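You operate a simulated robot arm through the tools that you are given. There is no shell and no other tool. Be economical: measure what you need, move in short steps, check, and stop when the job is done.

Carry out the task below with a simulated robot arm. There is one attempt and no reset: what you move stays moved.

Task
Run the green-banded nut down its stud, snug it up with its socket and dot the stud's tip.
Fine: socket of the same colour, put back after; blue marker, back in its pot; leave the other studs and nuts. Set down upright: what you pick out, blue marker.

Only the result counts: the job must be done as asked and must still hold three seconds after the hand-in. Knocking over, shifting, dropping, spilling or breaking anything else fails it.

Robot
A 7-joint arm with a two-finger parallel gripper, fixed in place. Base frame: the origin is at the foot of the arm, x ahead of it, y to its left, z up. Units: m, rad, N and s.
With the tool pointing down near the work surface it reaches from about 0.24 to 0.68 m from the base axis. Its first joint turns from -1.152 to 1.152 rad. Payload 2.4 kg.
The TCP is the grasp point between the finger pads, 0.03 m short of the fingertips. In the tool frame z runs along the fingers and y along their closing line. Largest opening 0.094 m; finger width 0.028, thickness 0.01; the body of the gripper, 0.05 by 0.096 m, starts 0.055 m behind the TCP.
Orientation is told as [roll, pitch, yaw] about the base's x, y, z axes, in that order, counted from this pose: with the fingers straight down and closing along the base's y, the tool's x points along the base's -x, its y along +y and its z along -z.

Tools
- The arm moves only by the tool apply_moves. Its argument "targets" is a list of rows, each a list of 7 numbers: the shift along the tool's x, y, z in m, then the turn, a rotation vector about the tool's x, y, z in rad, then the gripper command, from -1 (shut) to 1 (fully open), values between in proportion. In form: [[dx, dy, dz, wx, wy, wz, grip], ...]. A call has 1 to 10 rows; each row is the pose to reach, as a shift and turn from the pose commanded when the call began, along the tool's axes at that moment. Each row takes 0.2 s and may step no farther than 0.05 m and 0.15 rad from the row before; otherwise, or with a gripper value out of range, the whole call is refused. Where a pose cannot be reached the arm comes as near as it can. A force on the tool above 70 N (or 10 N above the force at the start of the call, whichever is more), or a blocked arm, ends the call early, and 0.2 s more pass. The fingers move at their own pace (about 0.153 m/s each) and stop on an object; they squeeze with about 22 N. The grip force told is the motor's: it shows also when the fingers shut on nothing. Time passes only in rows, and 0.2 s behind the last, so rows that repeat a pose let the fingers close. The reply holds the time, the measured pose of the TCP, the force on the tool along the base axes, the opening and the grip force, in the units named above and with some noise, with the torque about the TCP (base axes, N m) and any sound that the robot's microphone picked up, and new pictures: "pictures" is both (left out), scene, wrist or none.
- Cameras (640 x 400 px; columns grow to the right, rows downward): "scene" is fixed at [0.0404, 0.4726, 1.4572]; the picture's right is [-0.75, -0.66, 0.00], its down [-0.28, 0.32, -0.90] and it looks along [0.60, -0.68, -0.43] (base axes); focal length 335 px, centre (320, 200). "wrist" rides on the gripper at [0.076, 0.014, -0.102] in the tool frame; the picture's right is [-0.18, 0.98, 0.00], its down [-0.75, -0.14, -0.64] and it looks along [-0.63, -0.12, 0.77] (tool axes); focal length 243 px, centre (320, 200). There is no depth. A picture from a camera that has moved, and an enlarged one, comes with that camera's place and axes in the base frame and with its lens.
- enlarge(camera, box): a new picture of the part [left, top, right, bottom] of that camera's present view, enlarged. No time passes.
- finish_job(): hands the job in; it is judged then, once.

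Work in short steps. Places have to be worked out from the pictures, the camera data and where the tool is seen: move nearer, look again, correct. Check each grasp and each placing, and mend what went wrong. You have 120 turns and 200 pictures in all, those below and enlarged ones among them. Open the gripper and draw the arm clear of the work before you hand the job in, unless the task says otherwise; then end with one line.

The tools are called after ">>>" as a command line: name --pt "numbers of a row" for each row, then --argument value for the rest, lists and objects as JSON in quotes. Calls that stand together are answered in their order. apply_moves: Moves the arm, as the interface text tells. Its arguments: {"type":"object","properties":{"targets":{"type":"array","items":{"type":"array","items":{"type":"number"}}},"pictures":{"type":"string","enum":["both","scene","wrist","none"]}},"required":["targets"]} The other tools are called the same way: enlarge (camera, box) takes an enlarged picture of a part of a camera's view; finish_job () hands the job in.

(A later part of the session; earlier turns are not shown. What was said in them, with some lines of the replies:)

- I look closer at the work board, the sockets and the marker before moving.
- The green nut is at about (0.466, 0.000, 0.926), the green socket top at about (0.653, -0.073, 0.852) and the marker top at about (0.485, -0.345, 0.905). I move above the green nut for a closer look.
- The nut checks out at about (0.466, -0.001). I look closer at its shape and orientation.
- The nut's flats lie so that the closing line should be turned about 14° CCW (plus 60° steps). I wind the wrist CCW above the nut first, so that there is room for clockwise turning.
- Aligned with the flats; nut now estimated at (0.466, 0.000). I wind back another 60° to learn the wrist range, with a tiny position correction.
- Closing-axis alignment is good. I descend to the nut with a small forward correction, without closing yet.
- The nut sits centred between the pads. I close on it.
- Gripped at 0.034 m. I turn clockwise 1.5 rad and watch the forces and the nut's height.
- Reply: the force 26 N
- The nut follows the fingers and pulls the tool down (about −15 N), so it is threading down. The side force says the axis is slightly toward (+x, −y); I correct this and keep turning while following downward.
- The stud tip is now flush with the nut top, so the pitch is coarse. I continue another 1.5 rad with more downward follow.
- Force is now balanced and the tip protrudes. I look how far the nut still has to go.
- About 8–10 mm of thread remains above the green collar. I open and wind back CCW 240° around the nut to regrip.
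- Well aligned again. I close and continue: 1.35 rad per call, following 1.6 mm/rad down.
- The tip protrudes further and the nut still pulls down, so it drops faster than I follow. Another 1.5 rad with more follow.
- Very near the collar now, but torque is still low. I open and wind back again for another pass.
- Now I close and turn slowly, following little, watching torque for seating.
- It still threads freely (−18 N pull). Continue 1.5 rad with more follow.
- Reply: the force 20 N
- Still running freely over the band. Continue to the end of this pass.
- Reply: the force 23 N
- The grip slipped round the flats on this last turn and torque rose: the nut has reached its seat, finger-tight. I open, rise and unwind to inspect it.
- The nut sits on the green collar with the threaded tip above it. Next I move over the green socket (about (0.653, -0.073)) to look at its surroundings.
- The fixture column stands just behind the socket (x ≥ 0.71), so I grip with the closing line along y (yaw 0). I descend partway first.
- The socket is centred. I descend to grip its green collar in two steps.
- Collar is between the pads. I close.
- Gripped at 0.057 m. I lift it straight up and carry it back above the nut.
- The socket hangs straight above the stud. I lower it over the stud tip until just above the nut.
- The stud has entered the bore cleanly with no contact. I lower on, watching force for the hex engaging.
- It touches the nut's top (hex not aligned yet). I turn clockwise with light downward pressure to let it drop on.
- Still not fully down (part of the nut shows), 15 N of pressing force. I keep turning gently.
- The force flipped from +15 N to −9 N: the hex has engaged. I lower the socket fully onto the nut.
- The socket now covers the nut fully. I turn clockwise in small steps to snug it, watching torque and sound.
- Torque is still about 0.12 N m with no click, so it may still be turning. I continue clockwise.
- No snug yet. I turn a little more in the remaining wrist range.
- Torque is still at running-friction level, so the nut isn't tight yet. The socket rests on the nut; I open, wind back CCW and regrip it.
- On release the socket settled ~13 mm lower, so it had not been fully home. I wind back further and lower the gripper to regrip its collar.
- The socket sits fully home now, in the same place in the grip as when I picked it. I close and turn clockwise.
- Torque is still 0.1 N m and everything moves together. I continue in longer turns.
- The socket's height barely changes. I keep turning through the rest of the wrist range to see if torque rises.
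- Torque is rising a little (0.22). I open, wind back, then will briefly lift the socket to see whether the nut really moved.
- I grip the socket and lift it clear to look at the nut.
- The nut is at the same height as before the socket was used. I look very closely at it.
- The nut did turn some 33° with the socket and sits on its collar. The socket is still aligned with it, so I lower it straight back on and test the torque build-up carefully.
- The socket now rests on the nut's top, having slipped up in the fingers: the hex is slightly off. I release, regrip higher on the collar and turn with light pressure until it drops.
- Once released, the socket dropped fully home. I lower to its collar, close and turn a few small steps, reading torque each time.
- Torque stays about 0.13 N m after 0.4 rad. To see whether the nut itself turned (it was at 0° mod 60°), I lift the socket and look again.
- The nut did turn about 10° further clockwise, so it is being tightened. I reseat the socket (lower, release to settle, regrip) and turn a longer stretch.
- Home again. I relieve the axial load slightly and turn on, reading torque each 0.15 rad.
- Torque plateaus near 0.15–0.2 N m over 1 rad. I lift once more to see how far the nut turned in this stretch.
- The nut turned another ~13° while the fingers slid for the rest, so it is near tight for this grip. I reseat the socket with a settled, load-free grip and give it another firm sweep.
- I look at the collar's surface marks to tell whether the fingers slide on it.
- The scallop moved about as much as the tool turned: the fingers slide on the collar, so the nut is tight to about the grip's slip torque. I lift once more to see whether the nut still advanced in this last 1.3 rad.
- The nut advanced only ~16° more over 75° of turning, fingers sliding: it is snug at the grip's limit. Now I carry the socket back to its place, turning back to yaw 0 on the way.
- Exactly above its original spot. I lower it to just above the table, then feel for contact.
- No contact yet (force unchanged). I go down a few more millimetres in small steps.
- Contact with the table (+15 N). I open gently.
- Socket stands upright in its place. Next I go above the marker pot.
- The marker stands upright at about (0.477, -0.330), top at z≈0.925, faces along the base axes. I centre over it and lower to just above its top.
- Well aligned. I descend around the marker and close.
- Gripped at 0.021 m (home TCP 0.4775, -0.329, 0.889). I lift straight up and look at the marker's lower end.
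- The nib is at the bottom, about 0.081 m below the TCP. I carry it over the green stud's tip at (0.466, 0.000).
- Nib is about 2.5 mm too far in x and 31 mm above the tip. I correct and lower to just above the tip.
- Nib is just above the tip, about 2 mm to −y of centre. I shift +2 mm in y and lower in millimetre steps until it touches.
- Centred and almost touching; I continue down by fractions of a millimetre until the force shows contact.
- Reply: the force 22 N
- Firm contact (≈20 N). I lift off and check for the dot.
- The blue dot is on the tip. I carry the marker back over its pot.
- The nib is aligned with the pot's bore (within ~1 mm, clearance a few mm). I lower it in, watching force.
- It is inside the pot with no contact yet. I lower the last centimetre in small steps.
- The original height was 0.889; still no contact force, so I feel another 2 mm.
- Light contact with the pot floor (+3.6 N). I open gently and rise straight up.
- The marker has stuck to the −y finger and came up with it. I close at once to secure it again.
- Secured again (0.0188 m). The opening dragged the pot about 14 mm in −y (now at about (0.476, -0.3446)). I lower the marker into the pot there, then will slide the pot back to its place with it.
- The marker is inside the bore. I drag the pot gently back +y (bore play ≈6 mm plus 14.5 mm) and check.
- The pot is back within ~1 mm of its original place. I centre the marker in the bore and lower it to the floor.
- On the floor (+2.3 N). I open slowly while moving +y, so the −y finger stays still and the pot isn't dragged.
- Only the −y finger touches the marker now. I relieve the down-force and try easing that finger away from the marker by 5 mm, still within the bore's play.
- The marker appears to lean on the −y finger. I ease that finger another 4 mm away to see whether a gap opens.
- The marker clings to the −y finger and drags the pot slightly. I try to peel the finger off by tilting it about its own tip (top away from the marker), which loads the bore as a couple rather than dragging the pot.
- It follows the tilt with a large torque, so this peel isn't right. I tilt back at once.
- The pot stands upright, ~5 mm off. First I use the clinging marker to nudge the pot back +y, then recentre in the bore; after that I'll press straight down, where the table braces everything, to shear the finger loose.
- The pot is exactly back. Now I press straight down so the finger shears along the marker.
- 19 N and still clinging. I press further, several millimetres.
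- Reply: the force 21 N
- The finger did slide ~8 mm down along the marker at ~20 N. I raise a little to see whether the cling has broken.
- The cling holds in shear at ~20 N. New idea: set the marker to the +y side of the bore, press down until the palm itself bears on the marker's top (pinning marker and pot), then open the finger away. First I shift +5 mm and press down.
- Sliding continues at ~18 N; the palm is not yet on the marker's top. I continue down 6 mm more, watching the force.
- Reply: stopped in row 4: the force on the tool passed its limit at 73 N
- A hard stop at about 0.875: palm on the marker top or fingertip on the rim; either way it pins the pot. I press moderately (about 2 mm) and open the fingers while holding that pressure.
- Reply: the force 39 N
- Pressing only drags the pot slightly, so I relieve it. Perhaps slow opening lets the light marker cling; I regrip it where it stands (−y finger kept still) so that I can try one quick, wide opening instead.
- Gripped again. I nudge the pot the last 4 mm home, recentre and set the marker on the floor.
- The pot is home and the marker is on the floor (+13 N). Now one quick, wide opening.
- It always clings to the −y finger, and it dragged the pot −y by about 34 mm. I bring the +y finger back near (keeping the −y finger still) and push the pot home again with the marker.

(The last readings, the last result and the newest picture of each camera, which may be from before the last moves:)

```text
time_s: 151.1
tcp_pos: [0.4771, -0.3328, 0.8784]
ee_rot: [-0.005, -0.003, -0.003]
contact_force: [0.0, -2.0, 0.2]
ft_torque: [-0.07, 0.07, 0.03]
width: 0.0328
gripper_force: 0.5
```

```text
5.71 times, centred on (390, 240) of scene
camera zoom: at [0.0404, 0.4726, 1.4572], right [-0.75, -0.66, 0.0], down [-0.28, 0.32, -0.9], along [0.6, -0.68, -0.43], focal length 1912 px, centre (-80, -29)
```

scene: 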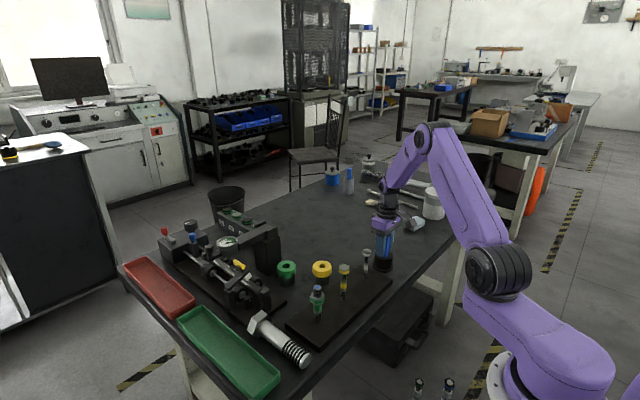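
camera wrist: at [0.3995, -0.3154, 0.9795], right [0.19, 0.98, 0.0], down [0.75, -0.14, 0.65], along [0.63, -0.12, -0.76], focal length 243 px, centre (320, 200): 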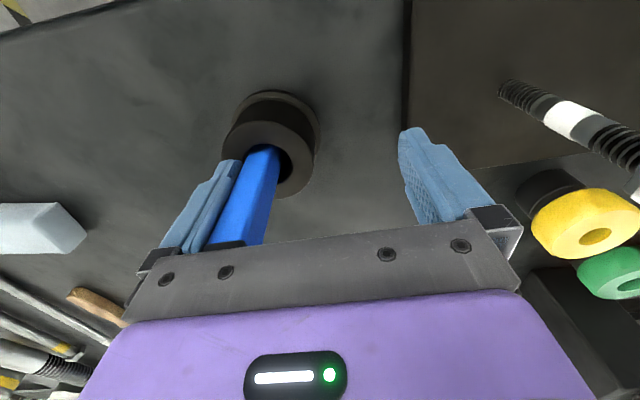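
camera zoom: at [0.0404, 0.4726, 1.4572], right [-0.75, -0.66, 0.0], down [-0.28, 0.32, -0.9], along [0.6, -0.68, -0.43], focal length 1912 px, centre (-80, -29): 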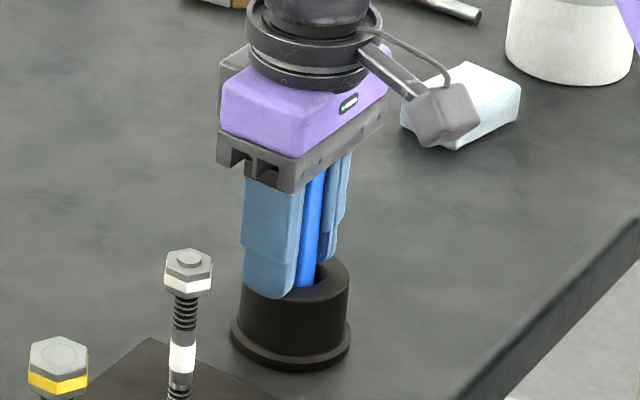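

The pot is ~13 mm short in y. I push it home, then set up: a slight tilt (0.08 rad) so the +y fingertip is the lower one and can press on the pot's rim as a brace while the −y finger opens away.

>>> apply_moves --pt "0 0.004 0 0 0 0 -0.32" --pt "0 0.0085 0 0 0 0 -0.32" --pt "0 0.011 0 0 0 0 -0.32" --pt "0 0.013 0 0 0 0 -0.32" --pt "0 0.0105 0 0.04 0 0 -0.32" --pt "0 0.0083 0 0.08 0 0 -0.32" --pictures "wrist"

>>> enlarge --camera "scene" --box '[350, 205, 430, 275]'

```text
time_s: 152.5
tcp_pos: [0.4759, -0.3218, 0.877]
ee_rot: [-0.085, -0.006, 0.0]
contact_force: [0.0, 1.6, 0.8]
ft_torque: [-0.02, -0.06, 0.04]
width: 0.0322
gripper_force: 0.1
camera wrist: at [0.3991, -0.3001, 0.9796], right [0.18, 0.98, -0.08], down [0.75, -0.09, 0.65], along [0.63, -0.18, -0.75], focal length 243 px, centre (320, 200)
```

wrist: 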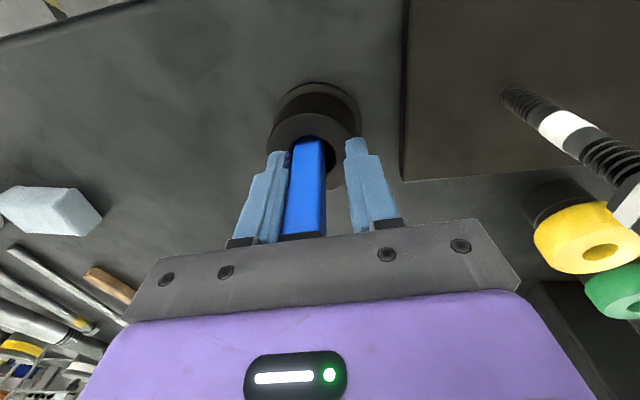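

```text
5.71 times, centred on (390, 240) of scene
camera zoom: at [0.0403, 0.4727, 1.4571], right [-0.75, -0.66, 0.0], down [-0.28, 0.32, -0.9], along [0.6, -0.68, -0.43], focal length 1912 px, centre (-80, -29)
```

zoom: 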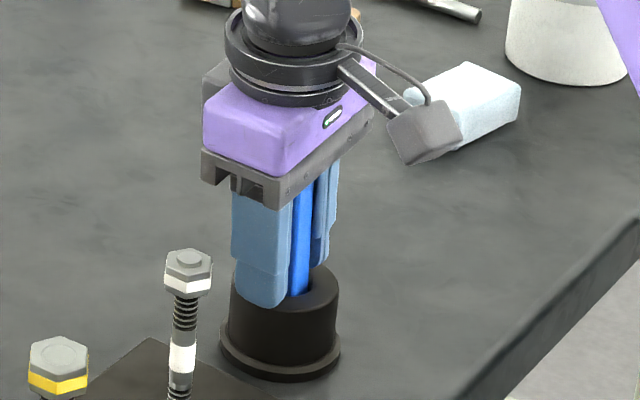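

Pot home, +y fingertip over its rim. I press down through that fingertip and open in the same call.

>>> apply_moves --pt "0 -0.002 0.0025 0 0 0 -0.32" --pt "0 -0.002 0.004 0 0 0 -0.32" --pt "0 -0.002 0.005 0 0 0 -0.32" --pictures "none"

```text
time_s: 153.4
tcp_pos: [0.4769, -0.3249, 0.8774]
ee_rot: [-0.086, -0.009, 0.0]
contact_force: [-3.4, 3.6, 13.7]
ft_torque: [0.42, 0.13, 0.07]
width: 0.033
gripper_force: 0.5
stopped in row 3: the force on the tool passed its limit at 70 N (the readings are from after the stop); the commanded pose is now the measured one
```

The +y fingertip bears on the rim (torque +0.42). I press ~45 N and open quickly.

>>> apply_moves --pt "0 0 0.001 0 0 0 -0.32" --pt "0 0 0.002 0 0 0 -0.32" --pt "0 0 0.002 0 0 0 0.15" --pt "0 0 0.002 0 0 0 0.15" --pictures "wrist"

>>> enlarge --camera "scene" --box '[350, 205, 430, 275]'

```text
time_s: 154.4
tcp_pos: [0.4767, -0.3295, 0.879]
ee_rot: [-0.094, -0.016, -0.005]
contact_force: [-11.1, -9.1, 52.7]
ft_torque: [1.01, 0.84, 0.26]
width: 0.0458
gripper_force: 0.0
camera wrist: at [0.3995, -0.306, 0.9793], right [0.19, 0.98, -0.09], down [0.74, -0.08, 0.66], along [0.64, -0.19, -0.74], focal length 243 px, centre (320, 200)
```

wrist: 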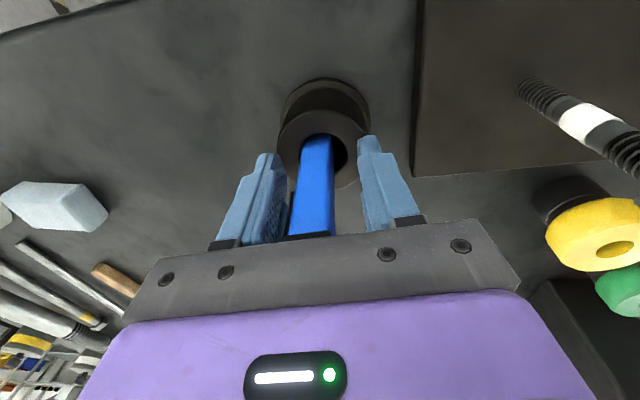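

```text
5.71 times, centred on (390, 240) of scene
camera zoom: at [0.0393, 0.4729, 1.4571], right [-0.75, -0.66, 0.0], down [-0.28, 0.32, -0.9], along [0.6, -0.68, -0.43], focal length 1912 px, centre (-80, -29)
```

zoom: 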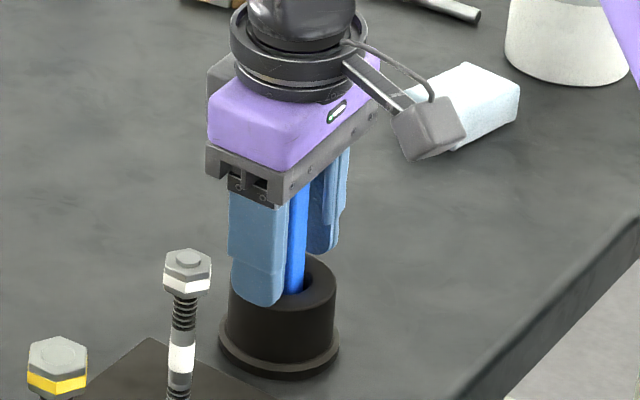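

It worked: the −y finger has let go and the marker stands alone in the pot, which did not move. I keep the finger away while relieving the pressure, open wide and rise.

>>> apply_moves --pt "0 -0.004 0.001 0 0 0 0.4" --pt "0 -0.004 -0.001 0 0 0 0.7" --pt "0 -0.005 -0.01 0 0 0 0.8" --pt "0 -0.007 -0.04 0 0 0 0.8" --pt "0 -0.01 -0.08 0 0 0 0.8" --pt "0 -0.013 -0.12 0 0 0 0.8" --pictures "wrist"

>>> enlarge --camera "scene" --box '[350, 205, 430, 275]'

```text
time_s: 155.8
tcp_pos: [0.4761, -0.3276, 0.9957]
ee_rot: [-0.086, -0.008, -0.001]
contact_force: [-0.2, 0.4, 0.7]
ft_torque: [0.01, 0.03, 0.0]
width: 0.0846
gripper_force: 0.0
camera wrist: at [0.3981, -0.3059, 1.0977], right [0.18, 0.98, -0.08], down [0.75, -0.09, 0.66], along [0.64, -0.18, -0.75], focal length 243 px, centre (320, 200)
```

wrist: 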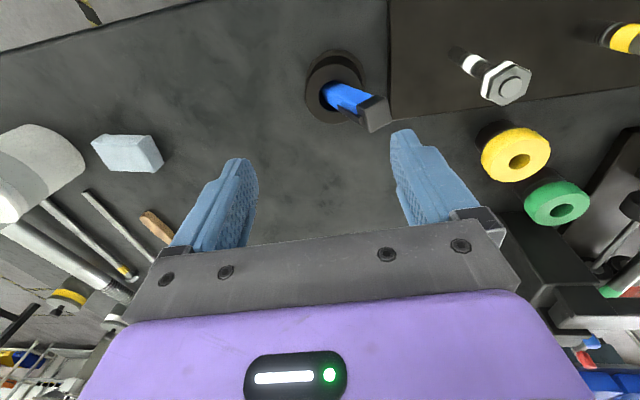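

```text
5.71 times, centred on (390, 240) of scene
camera zoom: at [0.0404, 0.4726, 1.4572], right [-0.75, -0.66, 0.0], down [-0.28, 0.32, -0.9], along [0.6, -0.68, -0.43], focal length 1912 px, centre (-80, -29)
```

zoom: 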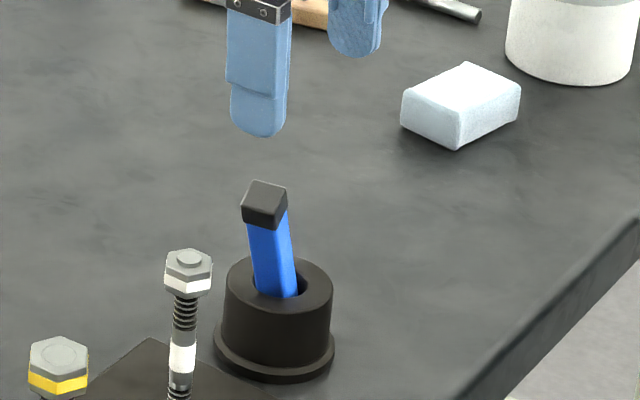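

The marker is free in its pot but leans about 20° toward +y. I'll straighten it with the inside of the +y finger (which doesn't cling): first untilt, shift +y and descend beside its top.

>>> apply_moves --pt "0 0.012 0 -0.043 0 0 0.8" --pt "0 0.024 0 -0.086 0 0 0.8" --pt "0 0.026 0.03 -0.086 0 0 0.8" --pt "0 0.027 0.06 -0.086 0 0 0.8" --pt "0 0.028 0.074 -0.086 0 0 0.8" --pictures "wrist"

```text
time_s: 157.0
tcp_pos: [0.4751, -0.3079, 0.9197]
ee_rot: [0.0, -0.009, 0.001]
contact_force: [0.4, 0.4, 1.5]
ft_torque: [-0.02, 0.0, -0.02]
width: 0.0846
gripper_force: 0.1
camera wrist: at [0.3984, -0.2933, 1.0223], right [0.18, 0.98, 0.0], down [0.75, -0.14, 0.65], along [0.64, -0.12, -0.76], focal length 243 px, centre (320, 200)
```

wrist: 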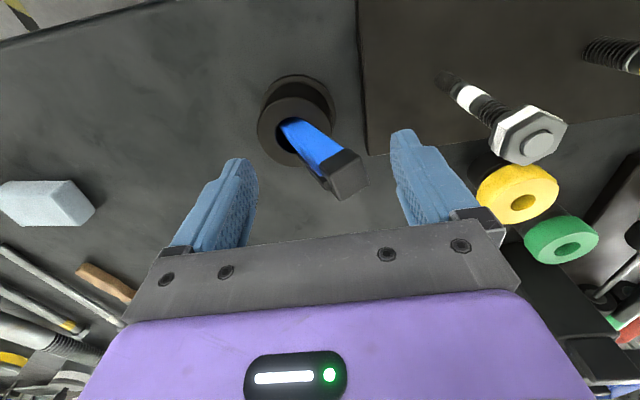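

The marker's top is between the fingers. I move −y so the +y finger pushes the marker upright.

>>> apply_moves --pt "0 -0.01 0 0 0 0 0.8" --pt "0 -0.018 0 0 0 0 0.8" --pt "0 -0.025 0 0 0 0 0.8" --pt "0 -0.031 0 0 0 0 0.8" --pt "0 -0.037 0 0 0 0 0.8" --pt "0 -0.042 0 0 0 0 0.8" --pt "0 -0.047 0 0 0 0 0.8" --pt "0 -0.051 0 0 0 0 0.8" --pt "0 -0.054 0 0 0 0 0.8" --pictures "wrist"

>>> enlarge --camera "scene" --box '[350, 205, 430, 275]'

```text
time_s: 159.0
tcp_pos: [0.4779, -0.3608, 0.9202]
ee_rot: [-0.001, -0.009, -0.001]
contact_force: [0.6, -0.7, 0.2]
ft_torque: [0.03, -0.02, 0.0]
width: 0.0845
gripper_force: 0.2
camera wrist: at [0.4002, -0.3478, 1.0229], right [0.18, 0.98, 0.0], down [0.75, -0.14, 0.65], along [0.64, -0.12, -0.76], focal length 243 px, centre (320, 200)
```

wrist: 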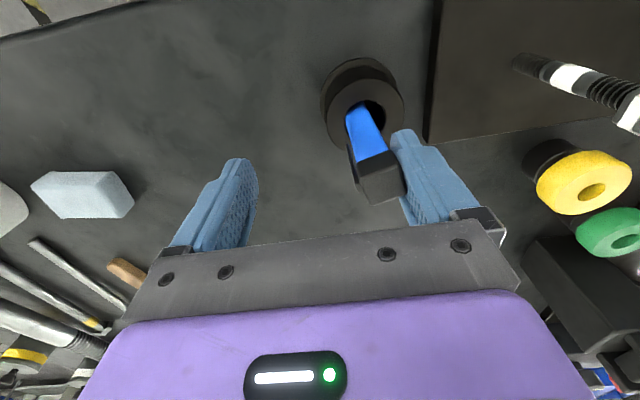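

```text
5.71 times, centred on (390, 240) of scene
camera zoom: at [0.0404, 0.4726, 1.4572], right [-0.75, -0.66, 0.0], down [-0.28, 0.32, -0.9], along [0.6, -0.68, -0.43], focal length 1912 px, centre (-80, -29)
```

zoom: 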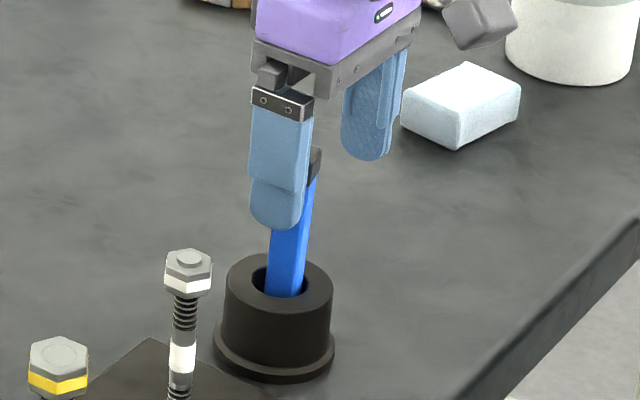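

The marker is now within ~5° of vertical. I back the finger off slowly and see whether it stands.

>>> apply_moves --pt "0 0.001 0 0 0 0 0.8" --pt "0 0.003 0 0 0 0 0.8" --pt "0 0.006 0 0 0 0 0.8" --pt "0 0.012 0 0 0 0 0.8" --pt "0 0.02 0 0 0 0 0.8" --pictures "wrist"

>>> enlarge --camera "scene" --box '[350, 205, 430, 275]'

```text
time_s: 160.2
tcp_pos: [0.4783, -0.3396, 0.9191]
ee_rot: [-0.001, -0.008, 0.001]
contact_force: [0.1, 0.2, 0.1]
ft_torque: [0.01, 0.02, 0.02]
width: 0.0845
gripper_force: 0.1
camera wrist: at [0.4003, -0.3268, 1.022], right [0.18, 0.98, 0.0], down [0.75, -0.14, 0.65], along [0.64, -0.12, -0.76], focal length 243 px, centre (320, 200)
```

wrist: 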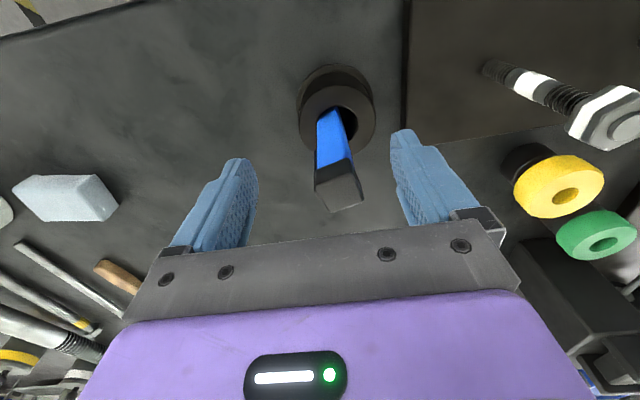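

```text
5.71 times, centred on (390, 240) of scene
camera zoom: at [0.0404, 0.4726, 1.4572], right [-0.75, -0.66, 0.0], down [-0.28, 0.32, -0.9], along [0.6, -0.68, -0.43], focal length 1912 px, centre (-80, -29)
```

zoom: 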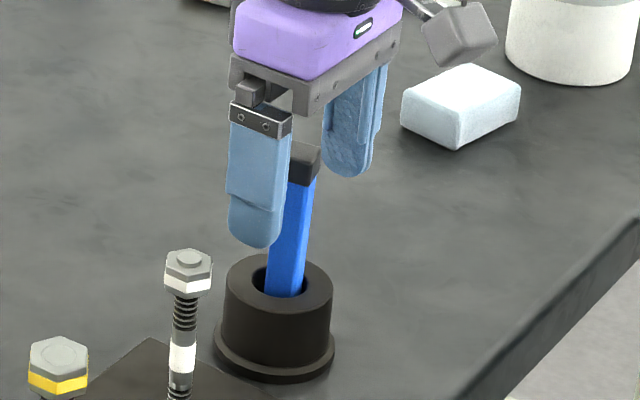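

It stands on its own, nearly upright, clear of both fingers. I rise straight up and check the whole scene.

>>> apply_moves --pt "0 0 -0.03 0 0 0 0.8" --pt "0 0 -0.07 0 0 0 0.8" --pt "0 0 -0.11 0 0 0 0.9" --pt "0.04 0.01 -0.14 0 0 0 1" --pt "0.08 0.02 -0.16 0 0 0 1"

>>> enlarge --camera "scene" --box '[250, 205, 430, 330]'

>>> enlarge --camera "scene" --box '[350, 205, 430, 275]'

```text
refused: row 4 steps farther than a row can; nothing moved
```

```text
3.20 times, centred on (340, 268) of scene
camera zoom: at [0.0404, 0.4726, 1.4572], right [-0.75, -0.66, 0.0], down [-0.28, 0.32, -0.9], along [0.6, -0.68, -0.43], focal length 1071 px, centre (256, -16)
```

zoom: 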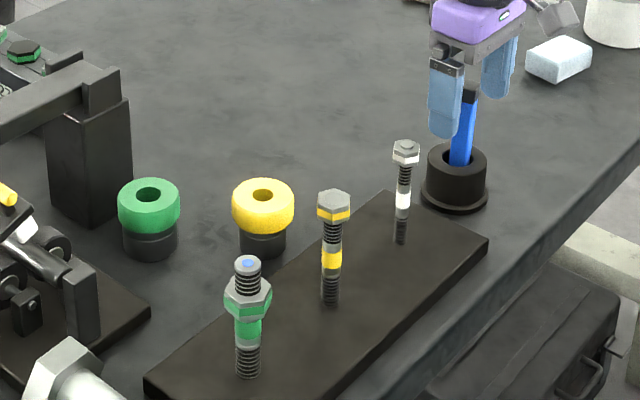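

```text
5.71 times, centred on (390, 240) of scene
camera zoom: at [0.0404, 0.4726, 1.4572], right [-0.75, -0.66, 0.0], down [-0.28, 0.32, -0.9], along [0.6, -0.68, -0.43], focal length 1912 px, centre (-80, -29)
```

zoom: 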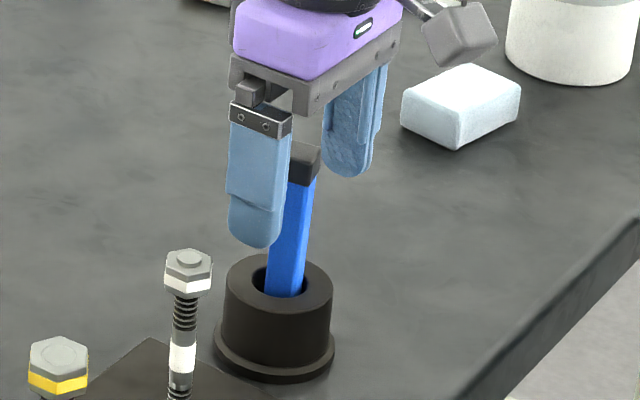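

The move was refused for one long step; nothing moved. I rise again in allowed steps.

>>> apply_moves --pt "0 0 -0.03 0 0 0 0.8" --pt "0 0 -0.07 0 0 0 0.8" --pt "0 0 -0.11 0 0 0 0.8" --pt "0 0 -0.15 0 0 0 1" --pt "0.03 0.01 -0.18 0 0 0 1" --pt "0.06 0.02 -0.2 0 0 0 1"

>>> enlarge --camera "scene" --box '[350, 205, 430, 275]'

```text
time_s: 161.6
tcp_pos: [0.4159, -0.3216, 1.121]
ee_rot: [0.0, -0.006, 0.0]
contact_force: [-0.5, -0.3, 0.8]
ft_torque: [0.0, -0.01, 0.0]
width: 0.094
gripper_force: 0.0
camera wrist: at [0.3384, -0.3072, 1.2233], right [0.18, 0.98, 0.0], down [0.75, -0.14, 0.65], along [0.64, -0.12, -0.76], focal length 243 px, centre (320, 200)
```

scene: 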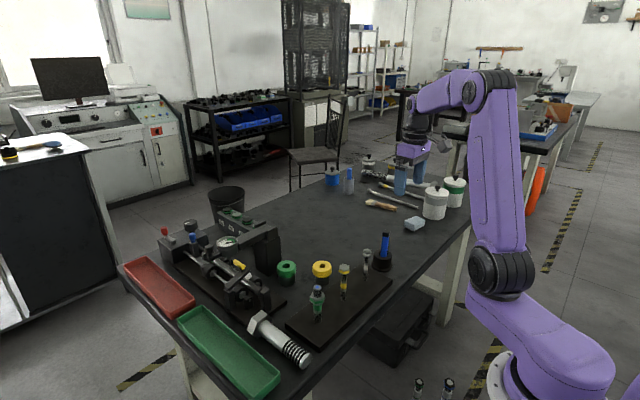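
wrist: 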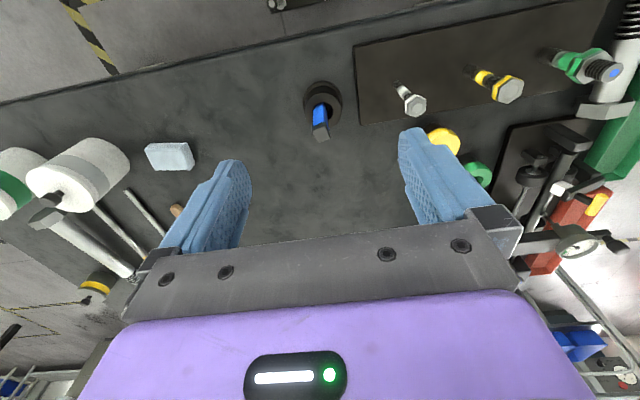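

```text
5.71 times, centred on (390, 240) of scene
camera zoom: at [0.0404, 0.4726, 1.4572], right [-0.75, -0.66, 0.0], down [-0.28, 0.32, -0.9], along [0.6, -0.68, -0.43], focal length 1912 px, centre (-80, -29)
```

zoom: 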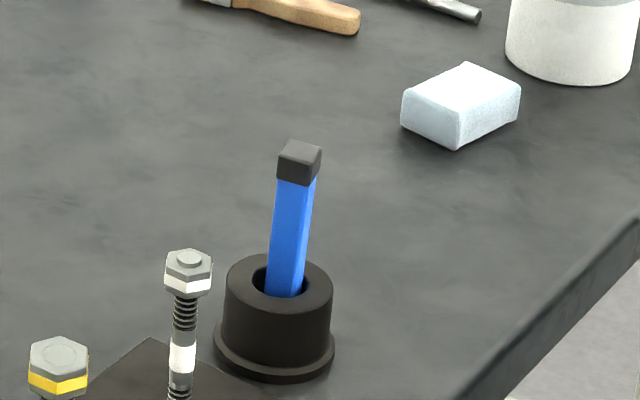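

The marker stands upright in its pot, the dot is on the stud's tip, the nut is down and tightened, the socket is back in place, and the arm is clear with the gripper open. I hand it in.

>>> finish_job

```text
The job is handed in.
```

I ran the green nut down its stud, tightened it with the green socket and dotted the tip in blue. The socket is back in its place and the marker is upright in its pot, but I could not confirm the nut is fully snug: the fingers slipped on the socket at about 0.2 N m while the nut was still creeping round. The marker's pot also ended roughly 5 mm off its start, because the marker stuck to a finger and dragged the pot before I pushed it back.
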